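You operate a simulated robot arm through the tools that you are given. There is no shell and no other tool.

You are at the controls of a simulated robot arm. One attempt, no reset.

TASK
Put things in order on the top of the grey bench. At the end: the blue felt block stands where the grey sensor stood; the purple label ring is on the brown flat carton; the grey sensor stands where the green tin stood; the green tin stands where the purple label ring stood; whatever was shut is shut again. Leave all else as you found it, and nothing knocked over.

The check looks at the end state, three seconds after you hand in, the way a careful person would. Anything else that was tipped, shoved, dropped, spilled or broken makes it a failure.

THE ROBOT
A 7-joint arm with a two-finger parallel gripper, fixed in place. Base frame: the origin is at the foot of the arm, x ahead of it, y to its left, z up; the work surface is at about z = 0. Lengths are in cm, angles in rad, forces in N, time in s.
With the tool pointing down near the work surface it reaches from about 22 to 58 cm from the base axis. Its first joint turns from -1.152 to 1.152 rad. Payload 2.5 kg.
The tool frame sits at the grasp point between the pads (the TCP): z along the fingers, y along the line on which they close. The tips reach 2.3 cm beyond it. Largest opening 9.4 cm; finger width 3.8, thickness 1; the body of the gripper, 5.4 by 9.6 cm, starts 3.9 cm behind the TCP.
Orientation is that of the tool frame in the base frame, as a unit quaternion [w, x, y, z]. With the fingers straight down and closing along the base's y, the tool's x points along the base's -x, its y along +y and its z along -z.

THE INTERFACE
- The arm moves only by the tool step_arm. Its argument "rows" is a list of rows, each a list of 7 numbers: the shift along the base's x, y, z in cm, then the turn, a rotation vector about the base's x, y, z in rad, then the opening, from 0 (shut) to 1 (fully open). In form: [[tx, ty, tz, rx, ry, rz, fingers], ...]. A call has 1 to 20 rows; each row is the pose to reach, as a shift and turn from the pose commanded when the call began. A row lasts 0.2 s, in which the tool goes at most 5 cm and 0.15 rad; a call with a longer step from one row to the next is refused whole, and so is a gripper value outside its range. Where a pose cannot be reached the arm comes as near as it can. A force on the tool above 40 N (or 10 N above the force at the start of the call, whichever is more), or a blocked arm, ends the call early, and 0.2 s more pass. The fingers move at their own pace (about 10.8 cm/s each) and stop on an object; they squeeze with about 43 N. The grip force told is the motor's: it shows also when the fingers shut on nothing. Time passes only in rows, and 0.2 s behind the last, so rows that repeat a pose let the fingers close. The reply holds the time, the measured pose of the TCP, the force on the tool along the base axes, the opening and the grip force, in the units named above and with some noise, with the torque about the TCP (base axes, N m) and any sound that the robot's microphone picked up.
- Cameras (640 x 400 px; columns grow to the right, rows downward): "scene" is fixed at [12.02, -40.73, 54.22]; the picture's right is [0.82, -0.58, 0.00], its down [-0.34, -0.48, -0.81] and it looks along [0.46, 0.66, -0.59] (base axes); focal length 217 px, centre (320, 200). "wrist" rides on the gripper at [8.6, 1.6, -7.4] in the tool frame; the picture's right is [-0.18, 0.98, 0.00], its down [-0.58, -0.11, -0.81] and it looks along [-0.79, -0.15, 0.59] (tool axes); focal length 243 px, centre (320, 200). There is no depth. A picture from a camera that has moved, and an enlarged one, comes with that camera's place and axes in the base frame and with its lens.
- get_image(camera): a new picture of that camera. The clock stands still meanwhile.
- inspect(camera, box): a new picture of the part [left, top, right, bottom] of that camera's present view, enlarged. The clock stands still meanwhile.
- sign_off(): hands the job in; it is judged then, once.

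Nothing tells you positions but the pictures and the camera data. Unless the task says otherwise, let go and move clear before handing in.

The tools are called after "Emit:" by a JSON object that holds its "name" and its "arguments". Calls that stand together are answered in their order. step_arm: Moves the arm, as the interface text tells. Its arguments: {"type":"object","properties":{"rows":{"type":"array"}},"required":["rows"]} The other tools are called the same way: get_image (camera) takes a picture; inspect (camera, box) takes an enlarged picture of a part of a camera's view; sign_off () hands the job in.

At the start:

```text
t: 0.0
position: [44.15, 2.45, 32.75]
ee_rot: [0.0, 0.0, 1.0, 0.0]
ft_force: [-0.8, 0.5, 0.0]
wrist_torque: [0.02, 0.02, -0.01]
opening: 9.41
grasp_force: 0.0
```

scene: 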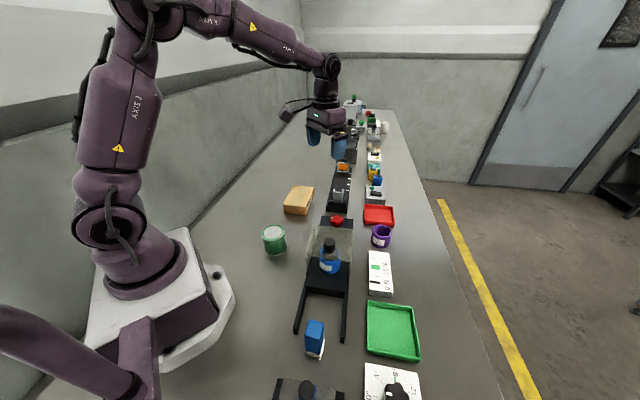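
wrist: 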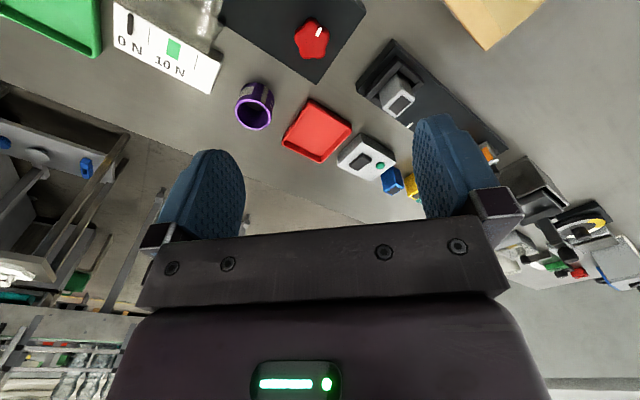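

I see a long grey bench with a green tin, brown carton, blue block, purple ring, trays and some devices; I'll look closer before moving anything.

Emit:
{"name": "inspect", "arguments": {"camera": "scene", "box": [240, 160, 440, 285]}}

Emit:
{"name": "inspect", "arguments": {"camera": "scene", "box": [240, 275, 440, 400]}}

Emit:
{"name": "inspect", "arguments": {"camera": "scene", "box": [300, 90, 420, 165]}}

Emit:
{"name": "inspect", "arguments": {"camera": "wrist", "box": [100, 0, 420, 200]}}

Emit:
{"name": "inspect", "arguments": {"camera": "wrist", "box": [320, 0, 640, 200]}}

```text
3.20 times, centred on (340, 222) of scene
camera zoom: at [12.02, -40.73, 54.22], right [0.82, -0.58, 0.0], down [-0.34, -0.48, -0.81], along [0.46, 0.66, -0.59], focal length 694 px, centre (256, 128)
```

zoom: 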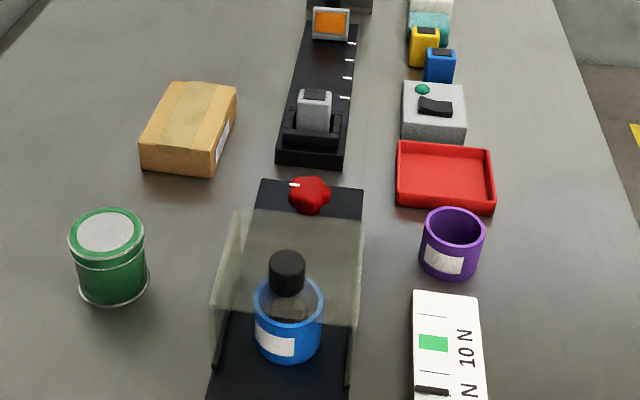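

```text
3.20 times, centred on (340, 338) of scene
camera zoom: at [12.02, -40.73, 54.22], right [0.82, -0.58, 0.0], down [-0.34, -0.48, -0.81], along [0.46, 0.66, -0.59], focal length 694 px, centre (256, -240)
```

zoom: 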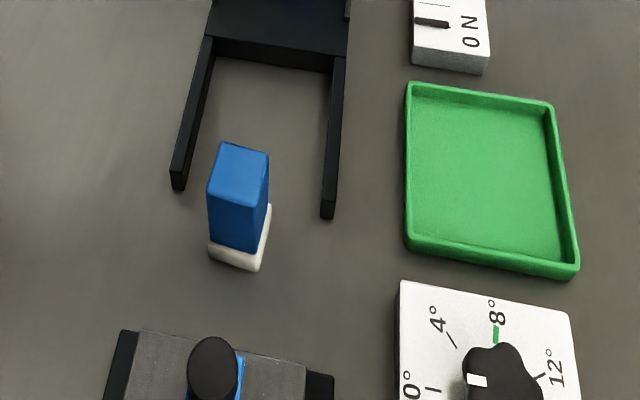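

```text
5.33 times, centred on (360, 128) of scene
camera zoom: at [12.02, -40.73, 54.22], right [0.82, -0.58, 0.0], down [-0.34, -0.48, -0.81], along [0.46, 0.66, -0.59], focal length 1156 px, centre (107, 587)
```

zoom: 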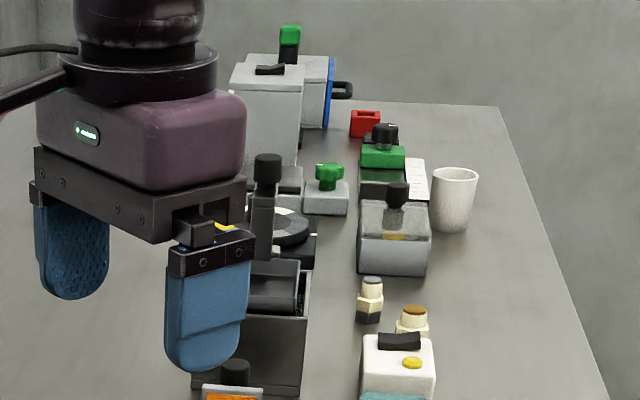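

```text
2.00 times, centred on (260, 100) of wrist
camera zoom: at [35.63, 4.15, 40.12], right [0.18, 0.98, 0.0], down [0.58, -0.11, 0.81], along [0.79, -0.15, -0.59], focal length 485 px, centre (440, 400)
```

zoom: 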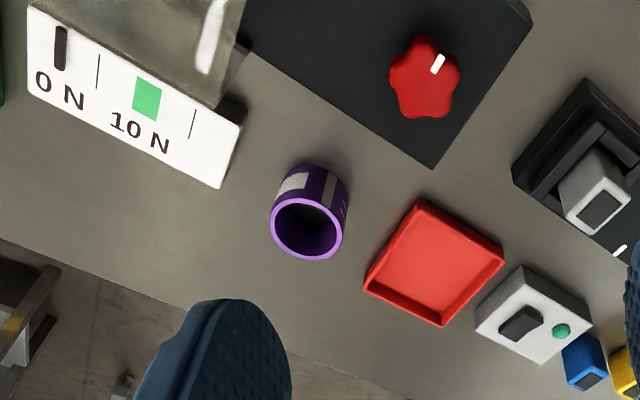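

```text
2.00 times, centred on (480, 100) of wrist
camera zoom: at [35.63, 4.15, 40.12], right [0.18, 0.98, 0.0], down [0.58, -0.11, 0.81], along [0.79, -0.15, -0.59], focal length 485 px, centre (0, 400)
```

zoom: 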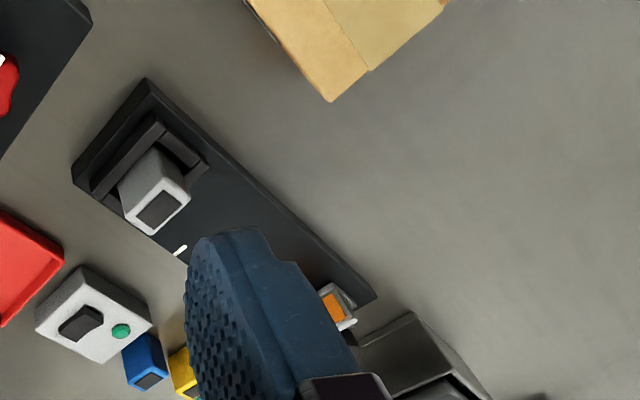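

I see the green tin near (27, 7), the blue block near (22, -24), the purple ring near (57, -11), the carton near (46, 22), and a grey sensor in a black cradle on a rail near (58, 12). I'll zoom in on the sensor's cradle and others before moving.

Emit:
{"name": "inspect", "arguments": {"camera": "scene", "box": [320, 150, 370, 215]}}

Emit:
{"name": "inspect", "arguments": {"camera": "wrist", "box": [345, 30, 445, 130]}}

Emit:
{"name": "inspect", "arguments": {"camera": "scene", "box": [290, 300, 350, 370]}}

Emit:
{"name": "inspect", "arguments": {"camera": "scene", "box": [350, 140, 420, 260]}}

Emit:
{"name": "inspect", "arguments": {"camera": "scene", "box": [250, 170, 350, 290]}}

Emit:
{"name": "inspect", "arguments": {"camera": "scene", "box": [240, 340, 440, 400]}}

```text
6.15 times, centred on (345, 182) of scene
camera zoom: at [12.02, -40.73, 54.22], right [0.82, -0.58, 0.0], down [-0.34, -0.48, -0.81], along [0.46, 0.66, -0.59], focal length 1334 px, centre (166, 308)
```

zoom: 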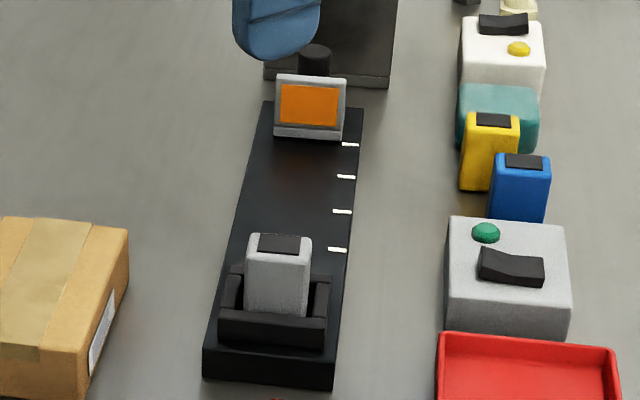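

```text
4.00 times, centred on (395, 80) of wrist
camera zoom: at [35.63, 4.15, 40.12], right [0.18, 0.98, 0.0], down [0.58, -0.11, 0.81], along [0.79, -0.15, -0.59], focal length 970 px, centre (20, 680)
```

zoom: 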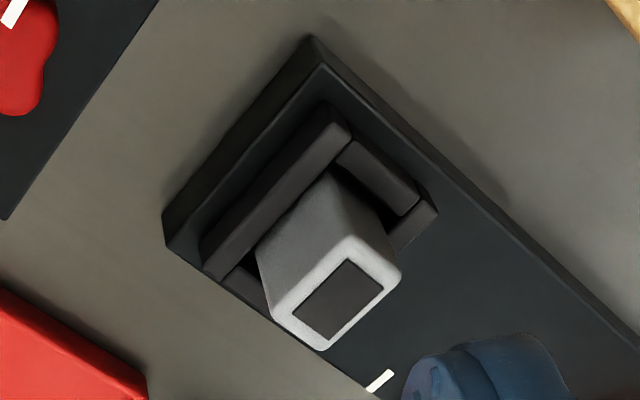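

```text
5.71 times, centred on (320, 335) of scene
camera zoom: at [12.02, -40.73, 54.22], right [0.82, -0.58, 0.0], down [-0.34, -0.48, -0.81], along [0.46, 0.66, -0.59], focal length 1239 px, centre (320, -571)
```

zoom: 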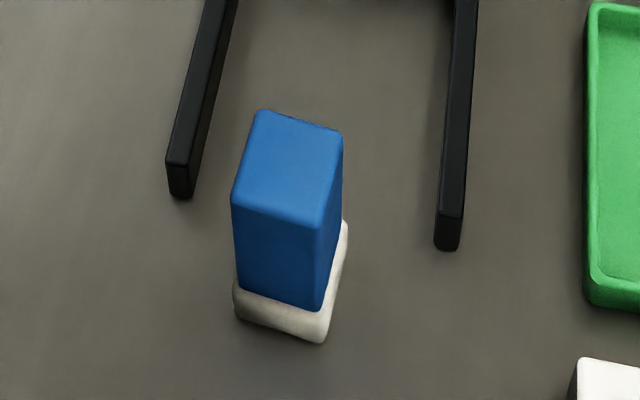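

```text
3.33 times, centred on (385, 200) of scene
camera zoom: at [12.02, -40.73, 54.22], right [0.82, -0.58, 0.0], down [-0.34, -0.48, -0.81], along [0.46, 0.66, -0.59], focal length 723 px, centre (103, 200)
```

zoom: 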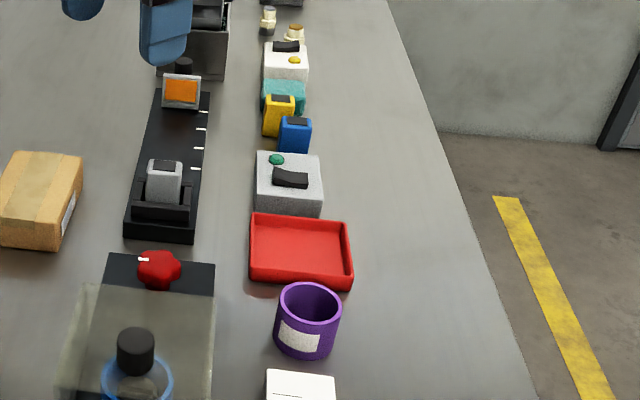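

```text
3.33 times, centred on (300, 230) of scene
camera zoom: at [12.02, -40.73, 54.22], right [0.82, -0.58, 0.0], down [-0.34, -0.48, -0.81], along [0.46, 0.66, -0.59], focal length 723 px, centre (387, 100)
```

zoom: 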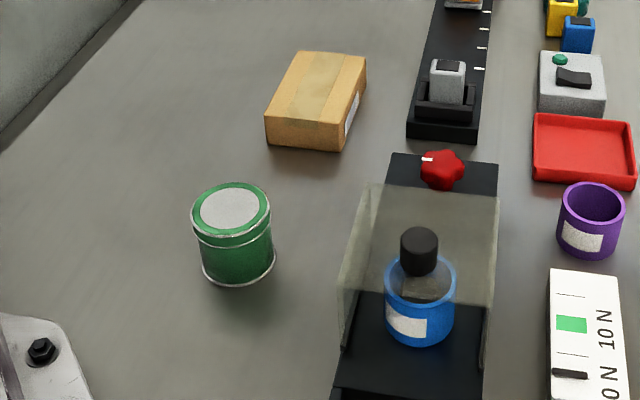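

```text
3.20 times, centred on (340, 370) of scene
camera zoom: at [12.02, -40.73, 54.22], right [0.82, -0.58, 0.0], down [-0.34, -0.48, -0.81], along [0.46, 0.66, -0.59], focal length 694 px, centre (256, -344)
```

zoom: 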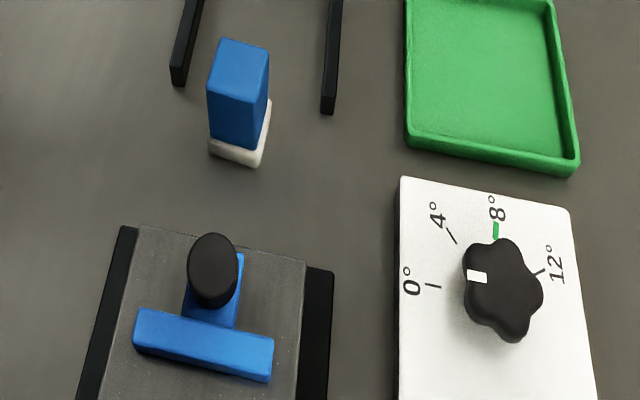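

I see the grey sensor sitting in a low-walled black socket on the rail, with nothing obviously latched over it. I'll move the wrist camera nearer to examine the socket and measure positions.

Emit:
{"name": "step_arm", "arguments": {"rows": [[0, 3, -3, 0, 0, 0, 1], [0, 6, -6, 0, 0, 0, 1], [0, 8.5, -8.75, 0, 0, 0, 1]]}}

Emit:
{"name": "get_image", "arguments": {"camera": "wrist"}}

Emit:
{"name": "get_image", "arguments": {"camera": "scene"}}

```text
t: 0.8
position: [44.11, 10.91, 24.15]
ee_rot: [0.001, 0.001, 1.0, 0.0]
ft_force: [0.5, -0.5, -0.4]
wrist_torque: [0.02, 0.05, -0.03]
opening: 9.38
grasp_force: 0.0
```

```text
taken
camera wrist: at [35.48, 12.55, 31.55], right [0.19, 0.98, 0.0], down [0.58, -0.11, 0.81], along [0.79, -0.15, -0.59], focal length 243 px, centre (320, 200)
```

wrist: 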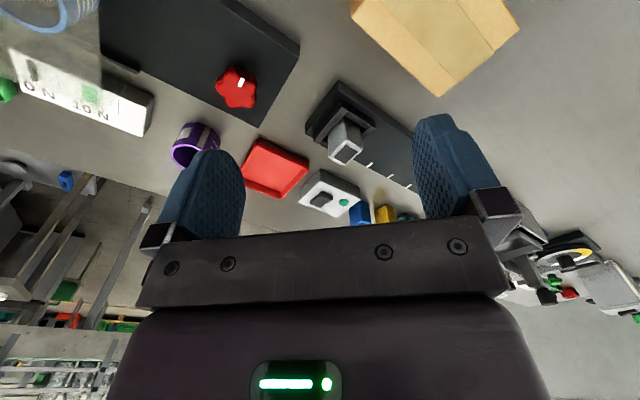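

```text
taken
```

scene: 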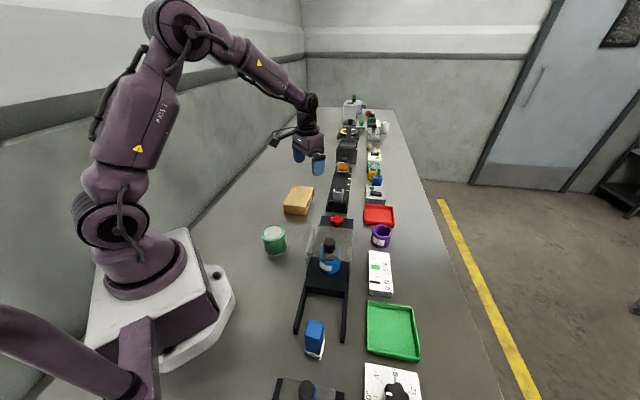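

The sensor and its socket are in view between the fingers; I'll enlarge that and the ring, carton and red tray to measure.

Emit:
{"name": "inspect", "arguments": {"camera": "wrist", "box": [290, 60, 420, 210]}}

Emit:
{"name": "inspect", "arguments": {"camera": "scene", "box": [310, 150, 370, 220]}}

Emit:
{"name": "inspect", "arguments": {"camera": "wrist", "box": [330, 0, 530, 120]}}

```text
2.67 times, centred on (355, 135) of wrist
camera zoom: at [35.48, 12.55, 31.55], right [0.19, 0.98, 0.0], down [0.58, -0.11, 0.81], along [0.79, -0.15, -0.59], focal length 647 px, centre (227, 373)
```

zoom: 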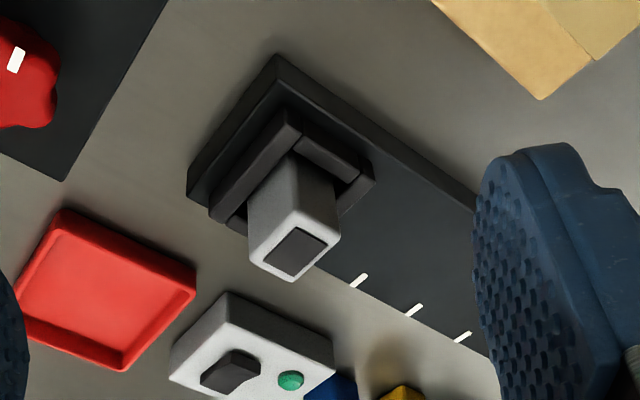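

```text
5.71 times, centred on (340, 185) of scene
camera zoom: at [12.02, -40.74, 54.22], right [0.82, -0.58, 0.0], down [-0.34, -0.48, -0.81], along [0.46, 0.66, -0.59], focal length 1239 px, centre (206, 286)
```

zoom: 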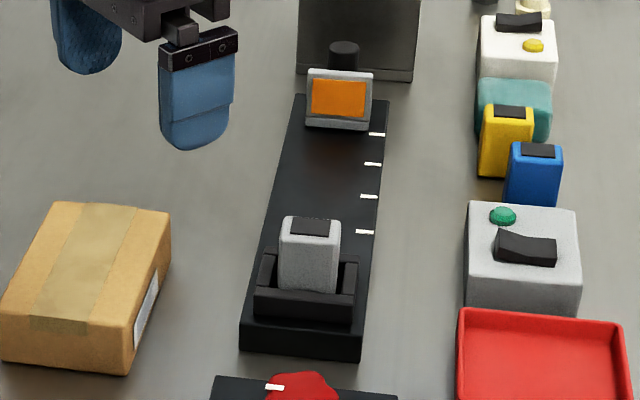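

```text
3.20 times, centred on (430, 60) of wrist
camera zoom: at [35.48, 12.55, 31.55], right [0.19, 0.98, 0.0], down [0.58, -0.11, 0.81], along [0.79, -0.15, -0.59], focal length 776 px, centre (-32, 648)
```

zoom: 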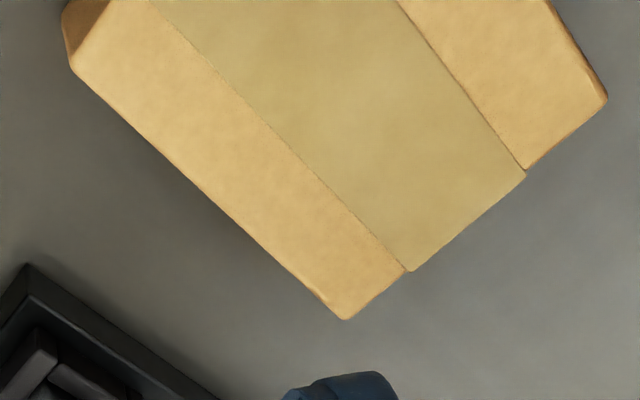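

The sensor stands in a low socket on a rail that is turned about 46° from the base axes; its top is near (57.4, 11.8, 8). Next I move over toward the ring to measure it and its neighbours.

Emit:
{"name": "step_arm", "arguments": {"rows": [[-1, -4, 1, 0, 0, 0, 1], [-2, -8, 2, 0, 0, 0, 1], [-2, -12, 2, 0, 0, 0, 1], [-2, -16, 2, 0, 0, 0, 1], [-2, -20, 0, 0, 0, 0, 1]]}}

Emit:
{"name": "get_image", "arguments": {"camera": "wrist"}}

Emit:
{"name": "inspect", "arguments": {"camera": "wrist", "box": [230, 50, 430, 175]}}

```text
t: 2.0
position: [42.29, -8.92, 23.96]
ee_rot: [0.0, -0.001, 1.0, 0.0]
ft_force: [0.4, -0.1, -1.0]
wrist_torque: [0.01, 0.01, -0.03]
opening: 9.4
grasp_force: 0.1
```

```text
taken
camera wrist: at [33.65, -7.29, 31.42], right [0.18, 0.98, 0.0], down [0.58, -0.11, 0.81], along [0.79, -0.15, -0.59], focal length 243 px, centre (320, 200)
```

wrist: 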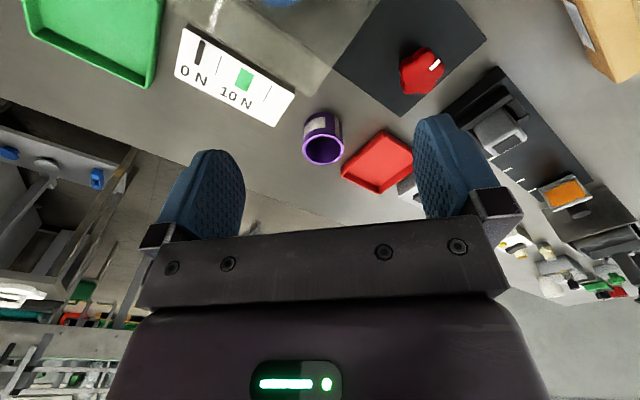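

```text
3.20 times, centred on (330, 112) of wrist
camera zoom: at [33.65, -7.29, 31.42], right [0.18, 0.98, 0.0], down [0.58, -0.11, 0.81], along [0.79, -0.15, -0.59], focal length 776 px, centre (288, 480)
```

zoom: 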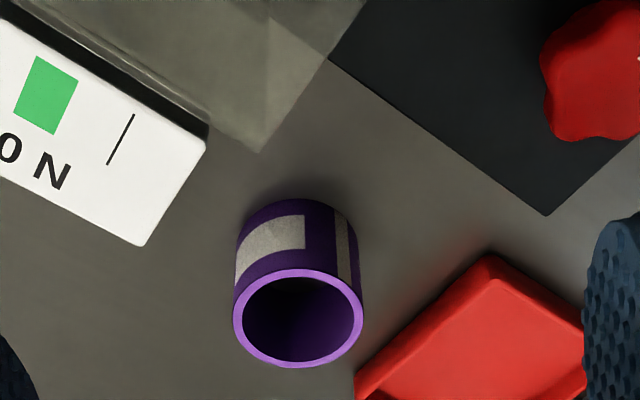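

The ring's rim centre triangulates to about (56.75, -11.24, 5.3), its diameter about 6 cm; a clear hood about 12 cm tall lies between it and the robot, so I'll approach with the gripper turned 0.8 rad so the camera stays clear. Moving above the ring to check alignment.

Emit:
{"name": "step_arm", "arguments": {"rows": [[2.4, -0.4, -1.0, 0, 0, 0.133, 1], [4.8, -0.8, -2.0, 0, 0, 0.267, 1], [7.2, -1.2, -3.5, 0, 0, 0.4, 1], [9.6, -1.6, -5.0, 0, 0, 0.533, 1], [12.0, -2.0, -6.5, 0, 0, 0.667, 1], [14.45, -2.32, -8.0, 0, 0, 0.8, 1], [14.45, -2.32, -8.0, 0, 0, 0.8, 1]]}}

Emit:
{"name": "get_image", "arguments": {"camera": "wrist"}}

Emit:
{"name": "get_image", "arguments": {"camera": "scene"}}

```text
t: 3.6
position: [56.76, -11.4, 15.61]
ee_rot: [-0.001, -0.39, 0.921, -0.001]
ft_force: [0.1, 0.9, 0.0]
wrist_torque: [-0.03, -0.01, -0.01]
opening: 9.43
grasp_force: 0.0
```

```text
taken
camera wrist: at [49.55, -16.39, 23.11], right [-0.58, 0.82, 0.0], down [0.48, 0.34, 0.81], along [0.66, 0.47, -0.59], focal length 243 px, centre (320, 200)
```

wrist: 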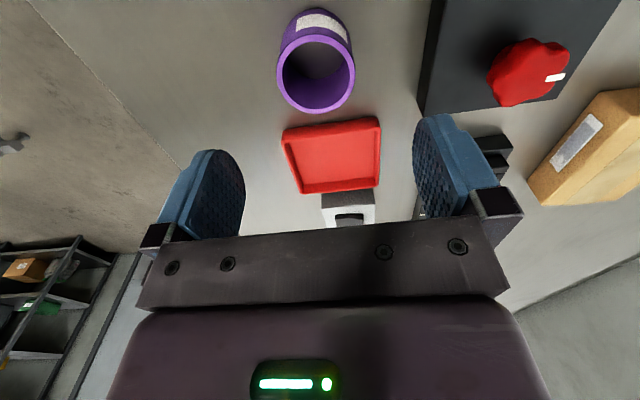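

```text
taken
```

scene: 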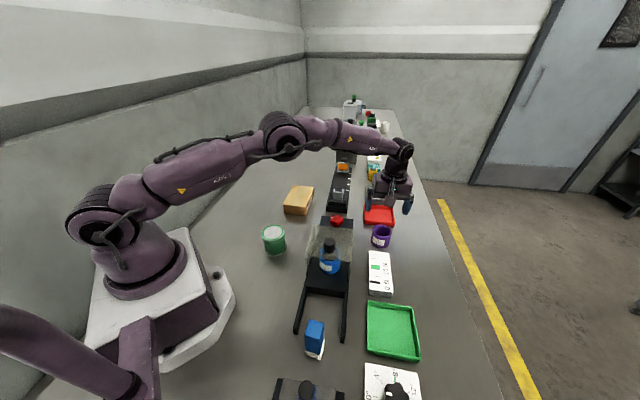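

The ring is centred under the gripper at about (56.9, -11.3). I'll go straight down around it with open fingers.

Emit:
{"name": "step_arm", "arguments": {"rows": [[0.1, 0.05, -3, 0, 0, 0, 1], [0.1, 0.05, -6, 0, 0, 0, 1], [0.1, 0.05, -8.5, 0, 0, 0, 1], [0.1, 0.05, -10.5, 0, 0, 0, 1], [0.1, 0.05, -12.4, 0, 0, 0, 1], [0.1, 0.05, -12.4, 0, 0, 0, 1]]}}

Emit:
{"name": "get_image", "arguments": {"camera": "wrist"}}

Emit:
{"name": "get_image", "arguments": {"camera": "scene"}}

```text
t: 5.0
position: [56.75, -11.27, 3.37]
ee_rot: [0.0, -0.389, 0.921, 0.0]
ft_force: [0.4, 0.1, -0.1]
wrist_torque: [0.02, 0.01, 0.02]
opening: 9.4
grasp_force: 0.1
```

```text
taken
camera wrist: at [49.71, -16.29, 10.83], right [-0.58, 0.82, 0.0], down [0.48, 0.34, 0.81], along [0.66, 0.47, -0.59], focal length 243 px, centre (320, 200)
```

wrist: 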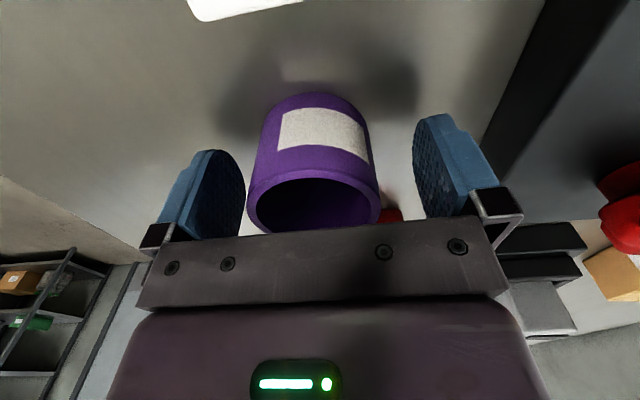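

```text
taken
```

scene: 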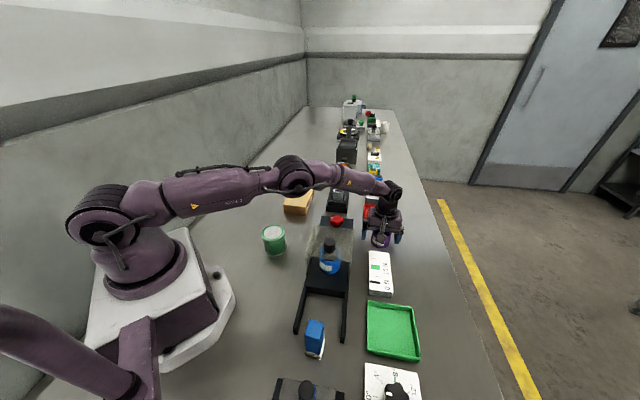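

The ring is between the fingers with clearance on both sides. Closing on it now.

Emit:
{"name": "step_arm", "arguments": {"rows": [[0, 0, 0, 0, 0, 0, 0.7], [0, 0, 0, 0, 0, 0, 0.4], [0, 0, 0, 0, 0, 0, 0.4], [0, 0, 0, 0, 0, 0, 0.4]]}}

```text
t: 6.0
position: [56.94, -11.3, 3.36]
ee_rot: [0.0, -0.39, 0.921, 0.0]
ft_force: [-0.3, 0.5, 0.1]
wrist_torque: [0.01, 0.0, 0.02]
opening: 5.94
grasp_force: 42.7
```

The ring is gripped (opening 5.9 cm). Lifting it and carrying it over to the carton at (46.1, 22.1).

Emit:
{"name": "step_arm", "arguments": {"rows": [[0, 0, 1, 0, 0, 0, 0.4], [0, 0, 4, 0, 0, 0, 0.4], [-0.3, 0, 8, 0, 0, 0, 0.4], [-0.6, 0.5, 12, 0, 0, 0, 0.4], [-1.5, 4.3, 13.5, 0, 0, 0, 0.4], [-2.8, 8.5, 14, 0, 0, 0, 0.4], [-4.1, 12.7, 14, 0, 0, 0, 0.4], [-5.4, 16.9, 14, 0, 0, 0, 0.4], [-6.8, 21.1, 14, 0, 0, 0, 0.4], [-8.2, 25.3, 14, 0, 0, 0, 0.4], [-9.6, 29.5, 14, 0, 0, 0, 0.4], [-10.8, 33.4, 14, 0, 0, 0, 0.4], [-10.8, 33.4, 14, 0, 0, 0, 0.4]]}}

Emit:
{"name": "get_image", "arguments": {"camera": "wrist"}}

Emit:
{"name": "get_image", "arguments": {"camera": "scene"}}

```text
t: 8.8
position: [45.92, 22.11, 17.55]
ee_rot: [0.001, -0.389, 0.921, 0.0]
ft_force: [-0.4, 0.4, -0.4]
wrist_torque: [0.0, -0.03, -0.01]
opening: 5.92
grasp_force: 42.8
```

```text
taken
camera wrist: at [38.8, 17.12, 24.93], right [-0.58, 0.82, 0.0], down [0.48, 0.34, 0.81], along [0.66, 0.46, -0.59], focal length 243 px, centre (320, 200)
```

wrist: 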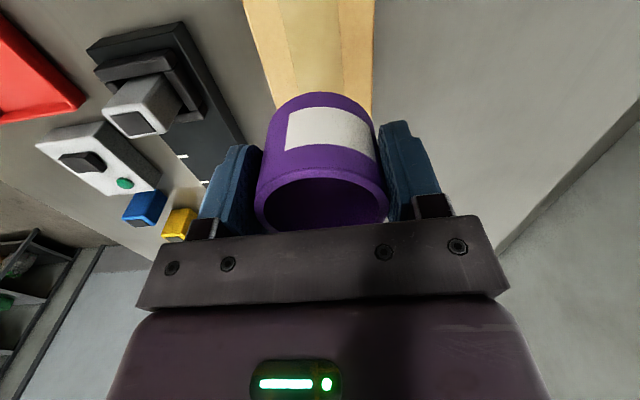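

```text
taken
```

scene: 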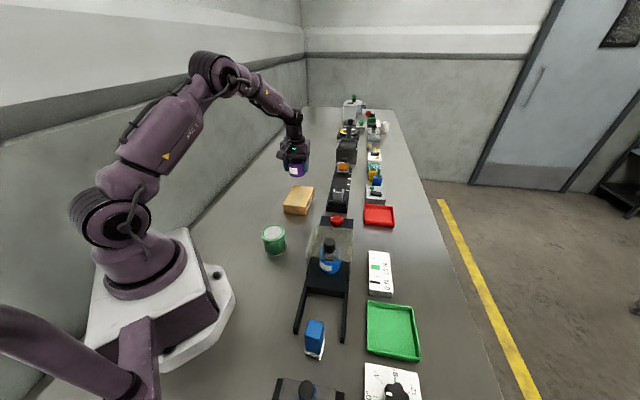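

The ring is over the carton, well aligned. Lowering it gently until it nearly touches the top.

Emit:
{"name": "step_arm", "arguments": {"rows": [[0.2, -0.1, -3, 0, 0, 0, 0.4], [0.2, -0.1, -6, 0, 0, 0, 0.4], [0.2, -0.1, -8, 0, 0, 0, 0.4], [0.2, -0.1, -9.0, 0, 0, 0, 0.4], [0.2, -0.1, -9.2, 0, 0, 0, 0.4], [0.2, -0.1, -9.2, 0, 0, 0, 0.4]]}}

Emit:
{"name": "inspect", "arguments": {"camera": "scene", "box": [260, 150, 340, 230]}}

Emit:
{"name": "get_image", "arguments": {"camera": "wrist"}}

```text
t: 10.2
position: [46.15, 22.04, 8.32]
ee_rot: [0.0, -0.389, 0.921, 0.0]
ft_force: [-0.6, -0.3, -0.9]
wrist_torque: [-0.02, 0.0, 0.01]
opening: 5.9
grasp_force: 43.3
```

```text
5.00 times, centred on (300, 190) of scene
camera zoom: at [12.02, -40.73, 54.22], right [0.82, -0.58, 0.0], down [-0.34, -0.48, -0.81], along [0.46, 0.66, -0.59], focal length 1084 px, centre (420, 250)
```

zoom: 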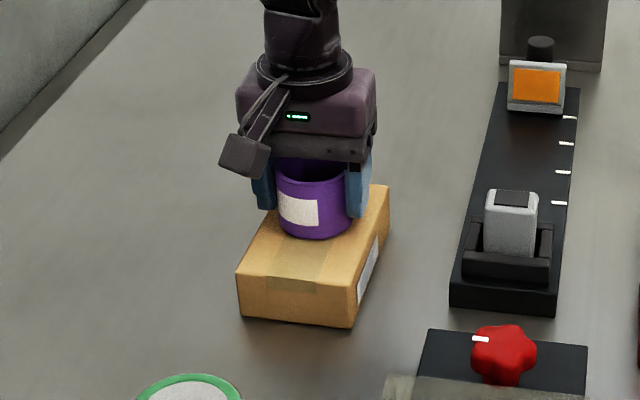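

```text
taken
camera wrist: at [39.0, 17.05, 15.7], right [-0.58, 0.82, 0.0], down [0.48, 0.34, 0.81], along [0.66, 0.47, -0.59], focal length 243 px, centre (320, 200)
```

wrist: 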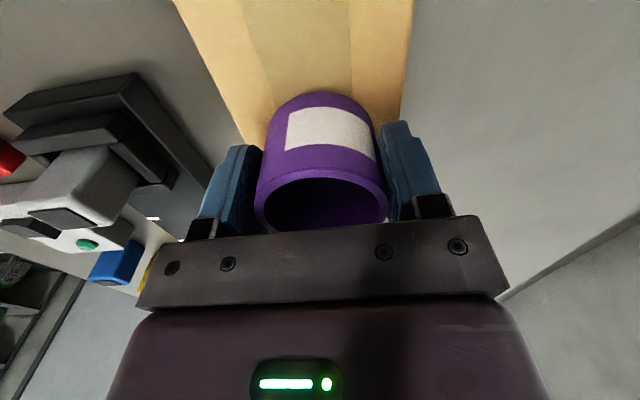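

The ring hovers just above the carton, centred. I'll lower the last half centimetre in small steps watching the force.

Emit:
{"name": "step_arm", "arguments": {"rows": [[0, 0, -0.2, 0, 0, 0, 0.4], [0, 0, -0.4, 0, 0, 0, 0.4], [0, 0, -0.4, 0, 0, 0, 0.4]]}}

```text
t: 11.0
position: [46.13, 22.04, 7.82]
ee_rot: [0.0, -0.39, 0.921, -0.001]
ft_force: [-1.3, -0.8, 3.8]
wrist_torque: [0.05, -0.03, 0.02]
opening: 5.91
grasp_force: 43.5
```

A small upward force shows contact is beginning. One more tiny step to confirm.

Emit:
{"name": "step_arm", "arguments": {"rows": [[0, 0, -0.1, 0, 0, 0, 0.4], [0, 0, -0.1, 0, 0, 0, 0.4]]}}

```text
t: 11.6
position: [46.12, 22.03, 7.88]
ee_rot: [0.001, -0.389, 0.921, 0.0]
ft_force: [-7.2, -1.4, 18.1]
wrist_torque: [-0.09, 0.32, -0.05]
opening: 5.89
grasp_force: 43.1
```

Contact confirmed. Relieving the pressure a touch, then opening and rising straight up.

Emit:
{"name": "step_arm", "arguments": {"rows": [[0, 0, 0.1, 0, 0, 0, 0.4], [0, 0, 0.1, 0, 0, 0, 0.5], [0, 0, 0.1, 0, 0, 0, 0.8], [0, 0, 0.1, 0, 0, 0, 1], [0, 0, 0.1, 0, 0, 0, 1], [0, 0, 2, 0, 0, 0, 1], [0, 0, 5, 0, 0, 0, 1], [0, 0, 9, 0, 0, 0, 1], [0, 0, 13, 0, 0, 0, 1]]}}

Emit:
{"name": "get_image", "arguments": {"camera": "wrist"}}

Emit:
{"name": "inspect", "arguments": {"camera": "scene", "box": [250, 130, 350, 260]}}

```text
t: 13.6
position: [45.98, 21.94, 20.71]
ee_rot: [0.0, -0.389, 0.921, 0.0]
ft_force: [-0.5, -0.1, -0.4]
wrist_torque: [0.0, 0.04, 0.0]
opening: 9.4
grasp_force: 0.0
```

```text
taken
camera wrist: at [38.93, 16.99, 28.2], right [-0.58, 0.82, 0.0], down [0.48, 0.34, 0.81], along [0.66, 0.46, -0.59], focal length 243 px, centre (320, 200)
```

wrist: 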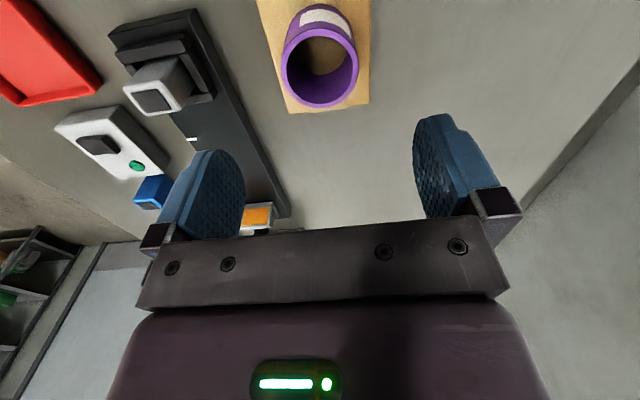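

```text
3.08 times, centred on (300, 195) of scene
camera zoom: at [12.02, -40.73, 54.22], right [0.82, -0.58, 0.0], down [-0.34, -0.48, -0.81], along [0.46, 0.66, -0.59], focal length 667 px, centre (382, 215)
```

zoom: 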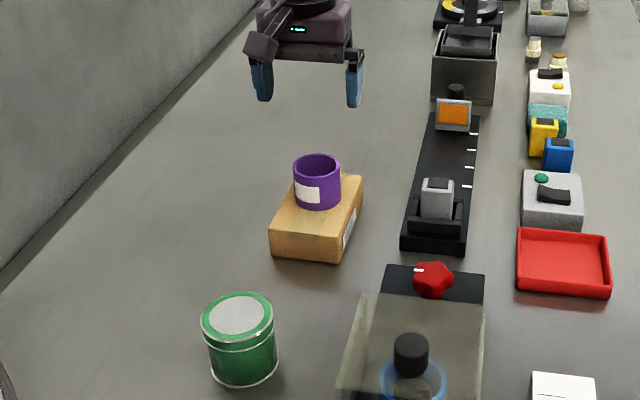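

The ring stands on the carton. Next the green tin: I'll move above it near (27.4, 6.6) and look.

Emit:
{"name": "step_arm", "arguments": {"rows": [[-3, -2.33, 0, 0, 0, 0, 1], [-6, -4.67, 0, 0, 0, 0, 1], [-9, -7, 0, 0, 0, 0, 1], [-12, -9.33, 0, 0, 0, 0, 1], [-15, -11.67, 0, 0, 0, 0, 1], [-16.5, -13, 0, 0, 0, 0, 1], [-16.5, -13, 0, 0, 0, 0, 1]]}}

Emit:
{"name": "get_image", "arguments": {"camera": "wrist"}}

Emit:
{"name": "get_image", "arguments": {"camera": "scene"}}

```text
t: 15.2
position: [29.68, 9.15, 20.83]
ee_rot: [0.0, -0.389, 0.921, 0.0]
ft_force: [-0.2, 0.4, -0.2]
wrist_torque: [0.03, -0.03, 0.0]
opening: 9.39
grasp_force: 0.1
```

```text
taken
camera wrist: at [22.61, 4.11, 28.22], right [-0.58, 0.82, 0.0], down [0.48, 0.34, 0.81], along [0.66, 0.47, -0.59], focal length 243 px, centre (320, 200)
```

wrist: 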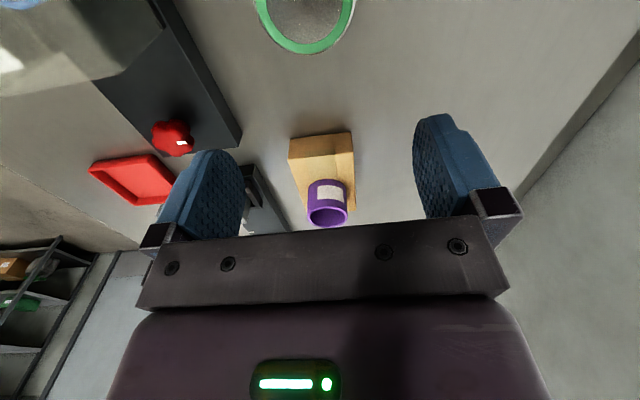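

```text
taken
```

scene: 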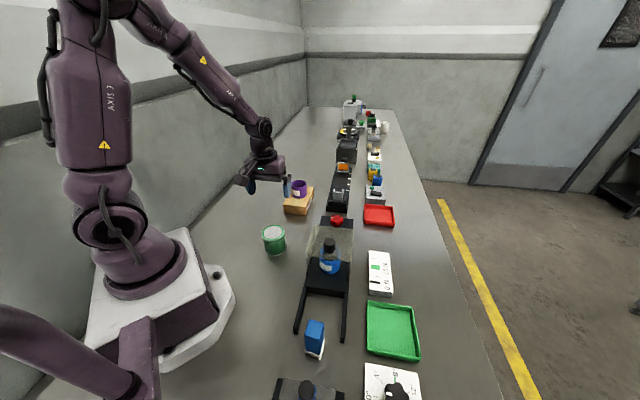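

The tin's top centre appears to be near (27.7, 6.6, 7), about 7.2 cm wide. Moving directly above it to verify the alignment.

Emit:
{"name": "step_arm", "arguments": {"rows": [[-1.0, -1.2, -2, 0, 0, 0, 1], [-2.0, -2.5, -4.5, 0, 0, 0, 1], [-2.0, -2.5, -4.5, 0, 0, 0, 1]]}}

Emit:
{"name": "get_image", "arguments": {"camera": "wrist"}}

Emit:
{"name": "inspect", "arguments": {"camera": "scene", "box": [220, 140, 340, 270]}}

```text
t: 16.0
position: [27.72, 6.43, 16.33]
ee_rot: [0.001, -0.389, 0.921, 0.0]
ft_force: [0.3, 0.1, 0.2]
wrist_torque: [-0.01, 0.0, -0.02]
opening: 9.4
grasp_force: 0.1
```

```text
taken
camera wrist: at [20.65, 1.47, 23.74], right [-0.58, 0.82, 0.0], down [0.48, 0.34, 0.81], along [0.66, 0.47, -0.59], focal length 243 px, centre (320, 200)
```

wrist: 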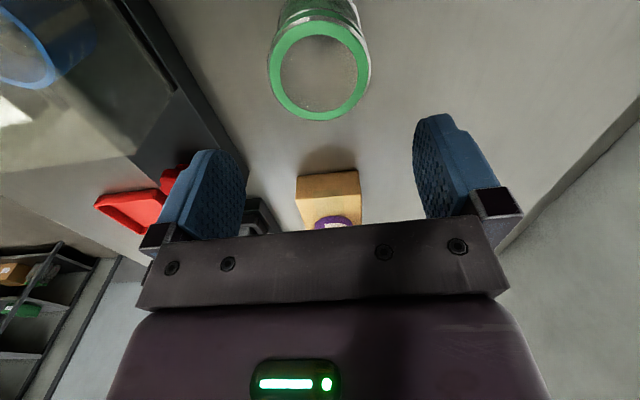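

```text
3.08 times, centred on (280, 205) of scene
camera zoom: at [12.02, -40.73, 54.22], right [0.82, -0.58, 0.0], down [-0.34, -0.48, -0.81], along [0.46, 0.66, -0.59], focal length 667 px, centre (443, 185)
```

zoom: 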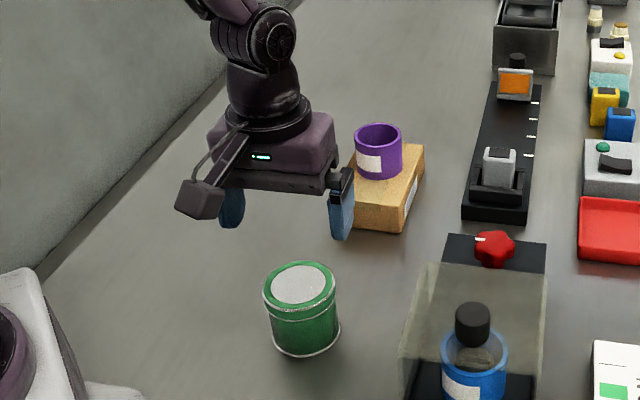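

The tin is centred between the fingers, at about (27.5, 6.35). Going down around it, then closing.

Emit:
{"name": "step_arm", "arguments": {"rows": [[-0.2, -0.1, -3, 0, 0, 0, 1], [-0.25, -0.1, -6, 0, 0, 0, 1], [-0.25, -0.1, -8.5, 0, 0, 0, 1], [-0.25, -0.1, -10.5, 0, 0, 0, 1], [-0.25, -0.1, -12.1, 0, 0, 0, 1], [-0.25, -0.1, -12.1, 0, 0, 0, 1]]}}

Emit:
{"name": "get_image", "arguments": {"camera": "wrist"}}

Emit:
{"name": "inspect", "arguments": {"camera": "scene", "box": [220, 180, 340, 310]}}

```text
t: 17.4
position: [27.42, 6.39, 4.29]
ee_rot: [0.0, -0.389, 0.921, 0.0]
ft_force: [-1.1, 0.1, 0.5]
wrist_torque: [-0.01, 0.01, 0.02]
opening: 9.39
grasp_force: 0.1
```

```text
taken
camera wrist: at [20.31, 1.39, 11.62], right [-0.58, 0.82, 0.0], down [0.48, 0.34, 0.81], along [0.66, 0.47, -0.59], focal length 243 px, centre (320, 200)
```

wrist: 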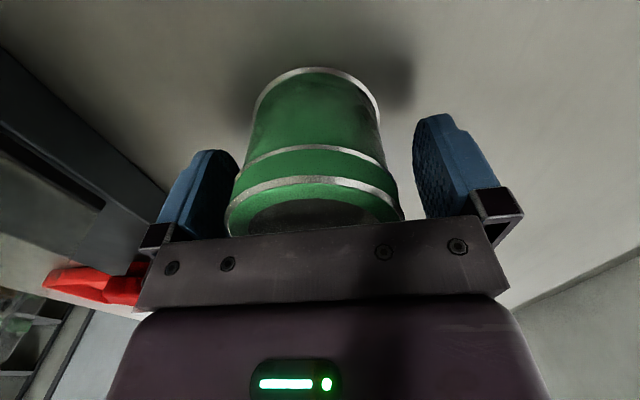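

```text
3.08 times, centred on (280, 245) of scene
camera zoom: at [12.02, -40.73, 54.22], right [0.82, -0.58, 0.0], down [-0.34, -0.48, -0.81], along [0.46, 0.66, -0.59], focal length 667 px, centre (443, 62)
```

zoom: 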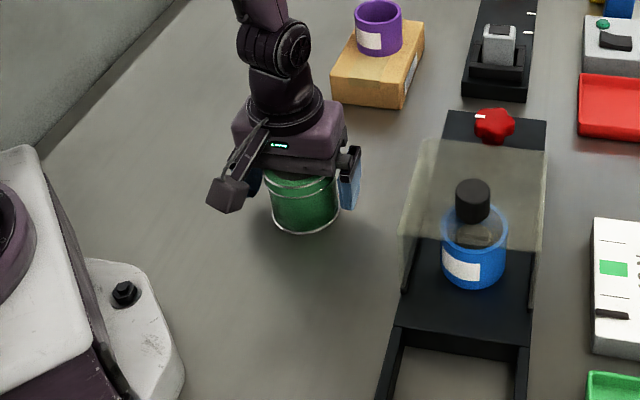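

The tin is between the fingers. Closing on it.

Emit:
{"name": "step_arm", "arguments": {"rows": [[0, 0, 0, 0, 0, 0, 0.8], [0, 0, 0, 0, 0, 0, 0.55], [0, 0, 0, 0, 0, 0, 0.55], [0, 0, 0, 0, 0, 0, 0.55]]}}

```text
t: 18.4
position: [27.32, 6.35, 4.23]
ee_rot: [0.0, -0.389, 0.921, 0.0]
ft_force: [0.5, -0.1, 0.8]
wrist_torque: [0.0, 0.01, 0.01]
opening: 6.91
grasp_force: 43.2
```

Gripped at 6.9 cm. I'll lift a little and check it holds, then carry it around the hood to the ring's old place.

Emit:
{"name": "step_arm", "arguments": {"rows": [[0, 0, 0.6, 0, 0, 0, 0.55], [0, 0, 2, 0, 0, 0, 0.55], [0, 0, 6, 0, 0, 0, 0.55], [0, 0, 10, 0, 0, 0, 0.55], [0, 0, 13.8, 0, 0, 0, 0.55], [0, 0, 13.8, 0, 0, 0, 0.55]]}}

Emit:
{"name": "get_image", "arguments": {"camera": "scene"}}

```text
t: 19.8
position: [27.57, 6.18, 17.97]
ee_rot: [0.0, -0.39, 0.921, 0.0]
ft_force: [0.9, 1.3, -2.0]
wrist_torque: [-0.03, 0.01, 0.02]
opening: 6.95
grasp_force: 43.0
```

```text
taken
```

scene: 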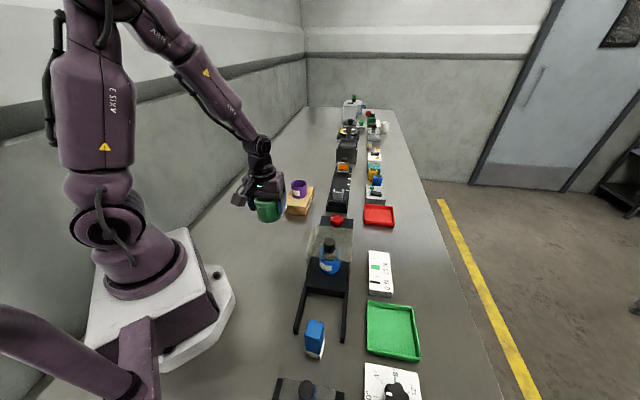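

The tin is firmly held at z = 18. Carrying it around the hood's far side toward (56.9, -11.4).

Emit:
{"name": "step_arm", "arguments": {"rows": [[4.1, 0, 0, 0, 0, 0, 0.55], [8.2, -0.1, 0, 0, 0, 0, 0.55], [12.3, -0.2, 0, 0, 0, 0, 0.55], [16.5, -0.3, 0, 0, 0, 0, 0.55], [19.2, -3.3, 0, 0, 0, 0, 0.55], [21.9, -6.3, 0, 0, 0, 0, 0.55], [24.5, -9.3, 0, 0, 0, 0, 0.55], [26.1, -12.1, -0.5, 0, 0, 0, 0.55], [27.8, -14.9, -1, 0, 0, 0, 0.55], [29.4, -17.65, -2, 0, 0, 0, 0.55], [29.4, -17.65, -2, 0, 0, 0, 0.55]]}}

Emit:
{"name": "get_image", "arguments": {"camera": "wrist"}}

Emit:
{"name": "get_image", "arguments": {"camera": "scene"}}

```text
t: 22.2
position: [56.73, -11.31, 16.04]
ee_rot: [0.0, -0.389, 0.921, 0.0]
ft_force: [-0.1, 0.3, -1.7]
wrist_torque: [0.02, 0.01, 0.01]
opening: 6.95
grasp_force: 42.9
```

```text
taken
camera wrist: at [49.63, -16.31, 23.48], right [-0.58, 0.82, 0.0], down [0.48, 0.34, 0.81], along [0.66, 0.47, -0.59], focal length 243 px, centre (320, 200)
```

wrist: 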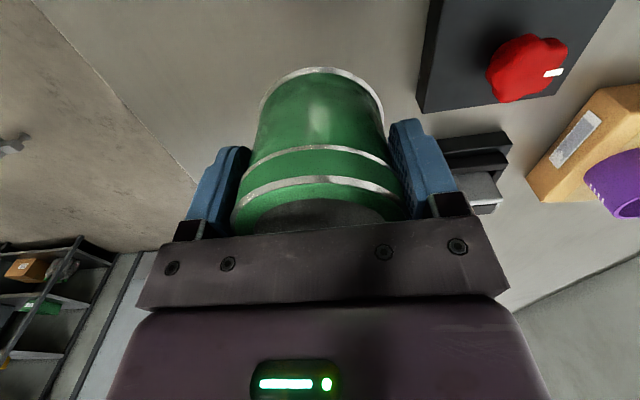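

```text
taken
```

scene: 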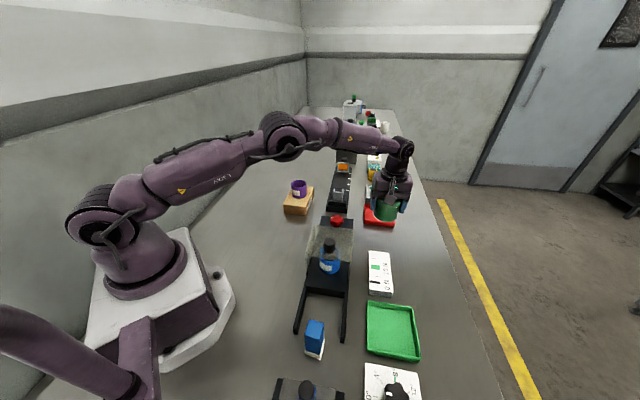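

Over the ring's old place. Lowering the tin straight down.

Emit:
{"name": "step_arm", "arguments": {"rows": [[0.15, -0.05, -3, 0, 0, 0, 0.55], [0.15, -0.05, -6, 0, 0, 0, 0.55], [0.15, -0.05, -9, 0, 0, 0, 0.55], [0.15, -0.05, -10.5, 0, 0, 0, 0.55], [0.15, -0.05, -11.2, 0, 0, 0, 0.55], [0.15, -0.05, -11.4, 0, 0, 0, 0.55], [0.15, -0.05, -11.4, 0, 0, 0, 0.55]]}}

Emit:
{"name": "inspect", "arguments": {"camera": "scene", "box": [330, 180, 430, 300]}}

```text
t: 23.8
position: [56.91, -11.2, 4.54]
ee_rot: [0.0, -0.389, 0.921, 0.0]
ft_force: [0.7, -0.2, -1.3]
wrist_torque: [0.02, 0.0, -0.01]
opening: 6.92
grasp_force: 42.7
```

```text
3.33 times, centred on (380, 240) of scene
camera zoom: at [12.02, -40.73, 54.22], right [0.82, -0.58, 0.0], down [-0.34, -0.48, -0.81], along [0.46, 0.66, -0.59], focal length 723 px, centre (120, 67)
```

zoom: 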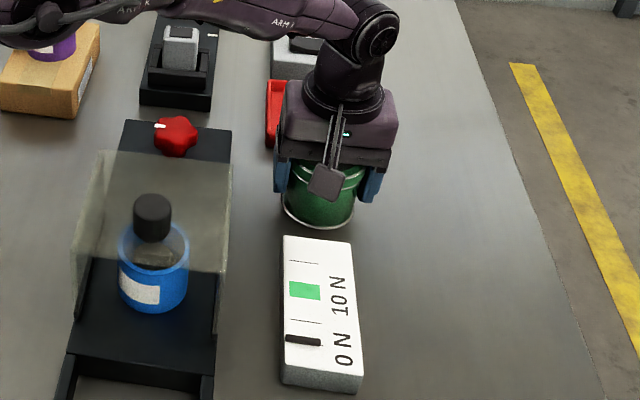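

The tin sits about 0.3 cm above the bench. Lowering the last bit gently.

Emit:
{"name": "step_arm", "arguments": {"rows": [[0, 0, -0.15, 0, 0, 0, 0.55], [0, 0, -0.25, 0, 0, 0, 0.55], [0, 0, -0.25, 0, 0, 0, 0.55]]}}

```text
t: 24.6
position: [56.99, -11.37, 4.35]
ee_rot: [0.0, -0.389, 0.921, 0.0]
ft_force: [0.2, -0.3, -2.1]
wrist_torque: [-0.02, 0.01, -0.01]
opening: 6.92
grasp_force: 43.2
```

No contact yet; one more small step.

Emit:
{"name": "step_arm", "arguments": {"rows": [[0, 0, -0.1, 0, 0, 0, 0.55], [0, 0, -0.15, 0, 0, 0, 0.55]]}}

```text
t: 25.2
position: [56.92, -11.41, 4.14]
ee_rot: [0.0, -0.389, 0.921, 0.0]
ft_force: [0.3, -1.2, -1.8]
wrist_torque: [0.01, -0.01, 0.02]
opening: 6.95
grasp_force: 43.2
```

Emit:
{"name": "step_arm", "arguments": {"rows": [[0, 0, -0.08, 0, 0, 0, 0.55], [0, 0, -0.08, 0, 0, 0, 0.55]]}}

```text
t: 25.8
position: [56.94, -11.41, 4.29]
ee_rot: [0.0, -0.389, 0.921, 0.001]
ft_force: [-3.3, 0.8, 8.7]
wrist_torque: [0.17, 0.24, 0.07]
opening: 6.92
grasp_force: 43.2
```

The tin has touched down. Opening and rising straight up.

Emit:
{"name": "step_arm", "arguments": {"rows": [[0, 0, 0.06, 0, 0, 0, 0.6], [0, 0, 0.06, 0, 0, 0, 0.8], [0, 0, 0.06, 0, 0, 0, 1], [0, 0, 0.06, 0, 0, 0, 1], [0, 0, 2, 0, 0, 0, 1], [0, 0, 5, 0, 0, 0, 1], [0, 0, 9, 0, 0, 0, 1], [0, 0, 12, 0, 0, 0, 1], [0, 0, 12, 0, 0, 0, 1]]}}

Emit:
{"name": "get_image", "arguments": {"camera": "wrist"}}

Emit:
{"name": "get_image", "arguments": {"camera": "scene"}}

```text
t: 27.8
position: [56.82, -11.61, 16.26]
ee_rot: [0.0, -0.389, 0.921, 0.0]
ft_force: [-0.4, -0.1, 0.8]
wrist_torque: [-0.01, 0.0, 0.02]
opening: 9.4
grasp_force: 0.0
```

```text
taken
camera wrist: at [49.77, -16.52, 23.73], right [-0.58, 0.82, 0.0], down [0.48, 0.34, 0.81], along [0.66, 0.47, -0.59], focal length 243 px, centre (320, 200)
```

wrist: 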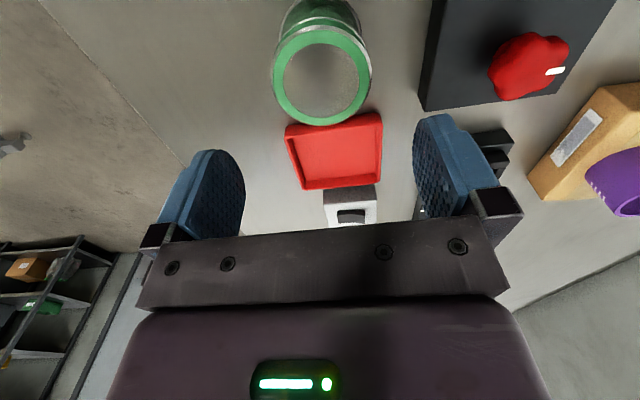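

```text
taken
```

scene: 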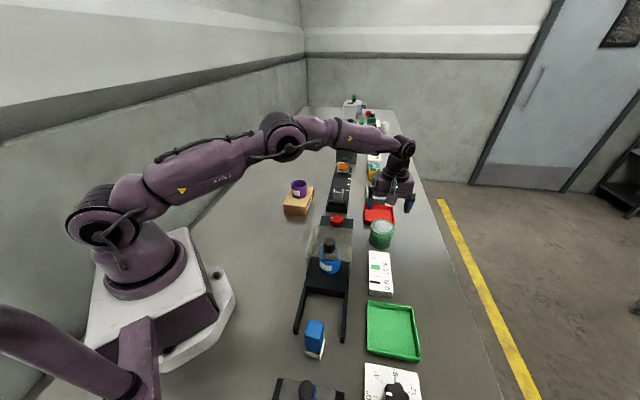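

The tin stands in the ring's old place. Now to the grey sensor: moving above it near (57, 11.7) to look.

Emit:
{"name": "step_arm", "arguments": {"rows": [[0, 3.9, 1, 0, 0, 0, 1], [0, 7.8, 2, 0, 0, 0, 1], [-0.1, 11.7, 2, 0, 0, 0, 1], [-0.2, 15.6, 2, 0, 0, 0, 1], [-0.3, 19.5, 2, 0, 0, 0, 1], [-0.3, 23.1, 2, 0, 0, 0, 1], [-0.3, 23.1, 2, 0, 0, 0, 1]]}}

Emit:
{"name": "get_image", "arguments": {"camera": "wrist"}}

Emit:
{"name": "inspect", "arguments": {"camera": "wrist", "box": [240, 0, 420, 112]}}

```text
t: 29.4
position: [56.63, 11.74, 17.92]
ee_rot: [0.0, -0.389, 0.921, 0.0]
ft_force: [0.4, 0.0, -0.3]
wrist_torque: [-0.01, -0.02, -0.02]
opening: 9.41
grasp_force: 0.0
```

```text
taken
camera wrist: at [49.48, 6.78, 25.46], right [-0.58, 0.82, 0.0], down [0.48, 0.34, 0.81], along [0.66, 0.46, -0.59], focal length 243 px, centre (320, 200)
```

wrist: 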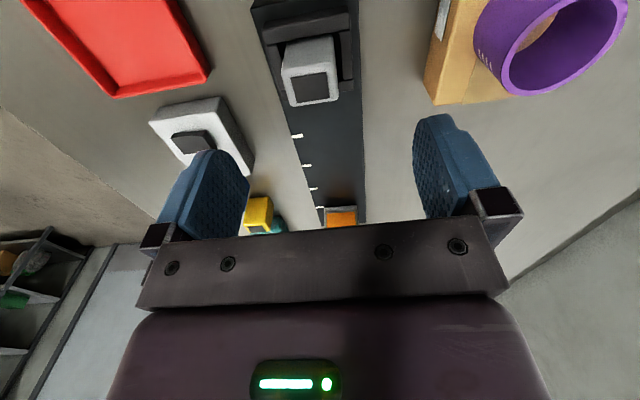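

```text
3.56 times, centred on (330, 56) of wrist
camera zoom: at [49.48, 6.78, 25.46], right [-0.58, 0.82, 0.0], down [0.48, 0.34, 0.81], along [0.66, 0.46, -0.59], focal length 863 px, centre (284, 712)
```

zoom: 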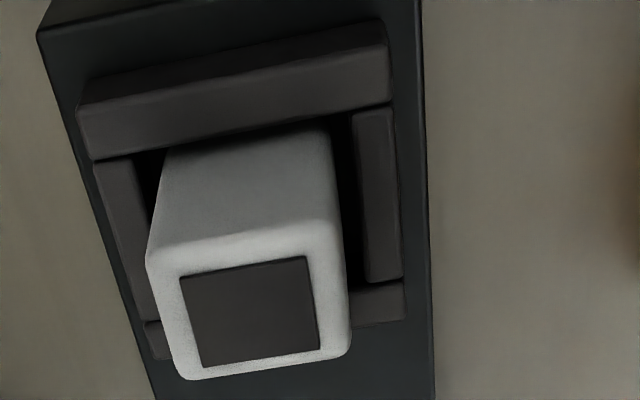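

The sensor (about 3.65 × 2.6 cm, top near z = 8.6) stands in an open four-walled socket about 5 × 3.6 cm inside, centred near (57.4, 11.5), at 45°. I'll align and descend to just above it.

Emit:
{"name": "step_arm", "arguments": {"rows": [[0.4, -0.1, -2, 0, 0, -0.015, 1], [0.75, -0.25, -4.5, 0, 0, -0.015, 1], [0.75, -0.25, -6, 0, 0, -0.015, 1], [0.75, -0.25, -6, 0, 0, -0.015, 1]]}}

Emit:
{"name": "get_image", "arguments": {"camera": "wrist"}}

Emit:
{"name": "inspect", "arguments": {"camera": "scene", "box": [300, 140, 400, 220]}}

```text
t: 30.4
position: [57.34, 11.46, 12.03]
ee_rot: [0.001, -0.382, 0.924, 0.0]
ft_force: [-0.2, 0.0, 0.1]
wrist_torque: [-0.02, 0.02, -0.02]
opening: 9.39
grasp_force: 0.1
```

```text
taken
camera wrist: at [50.17, 6.59, 19.48], right [-0.56, 0.83, 0.0], down [0.49, 0.33, 0.81], along [0.67, 0.46, -0.59], focal length 243 px, centre (320, 200)
```

wrist: 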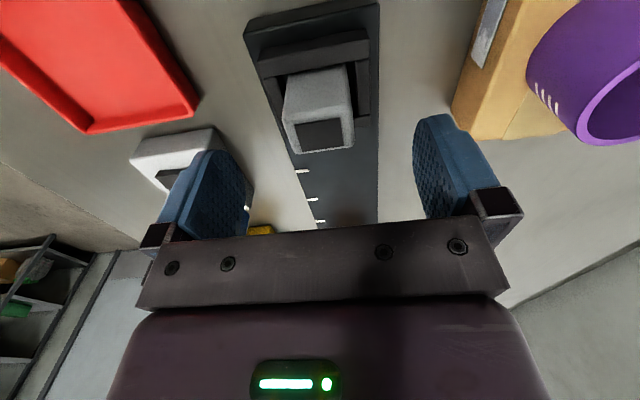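

```text
5.00 times, centred on (350, 180) of scene
camera zoom: at [12.02, -40.73, 54.22], right [0.82, -0.58, 0.0], down [-0.34, -0.48, -0.81], along [0.46, 0.66, -0.59], focal length 1084 px, centre (170, 300)
```

zoom: 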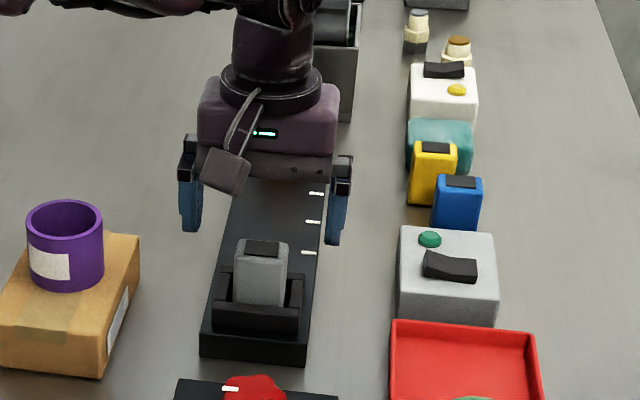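

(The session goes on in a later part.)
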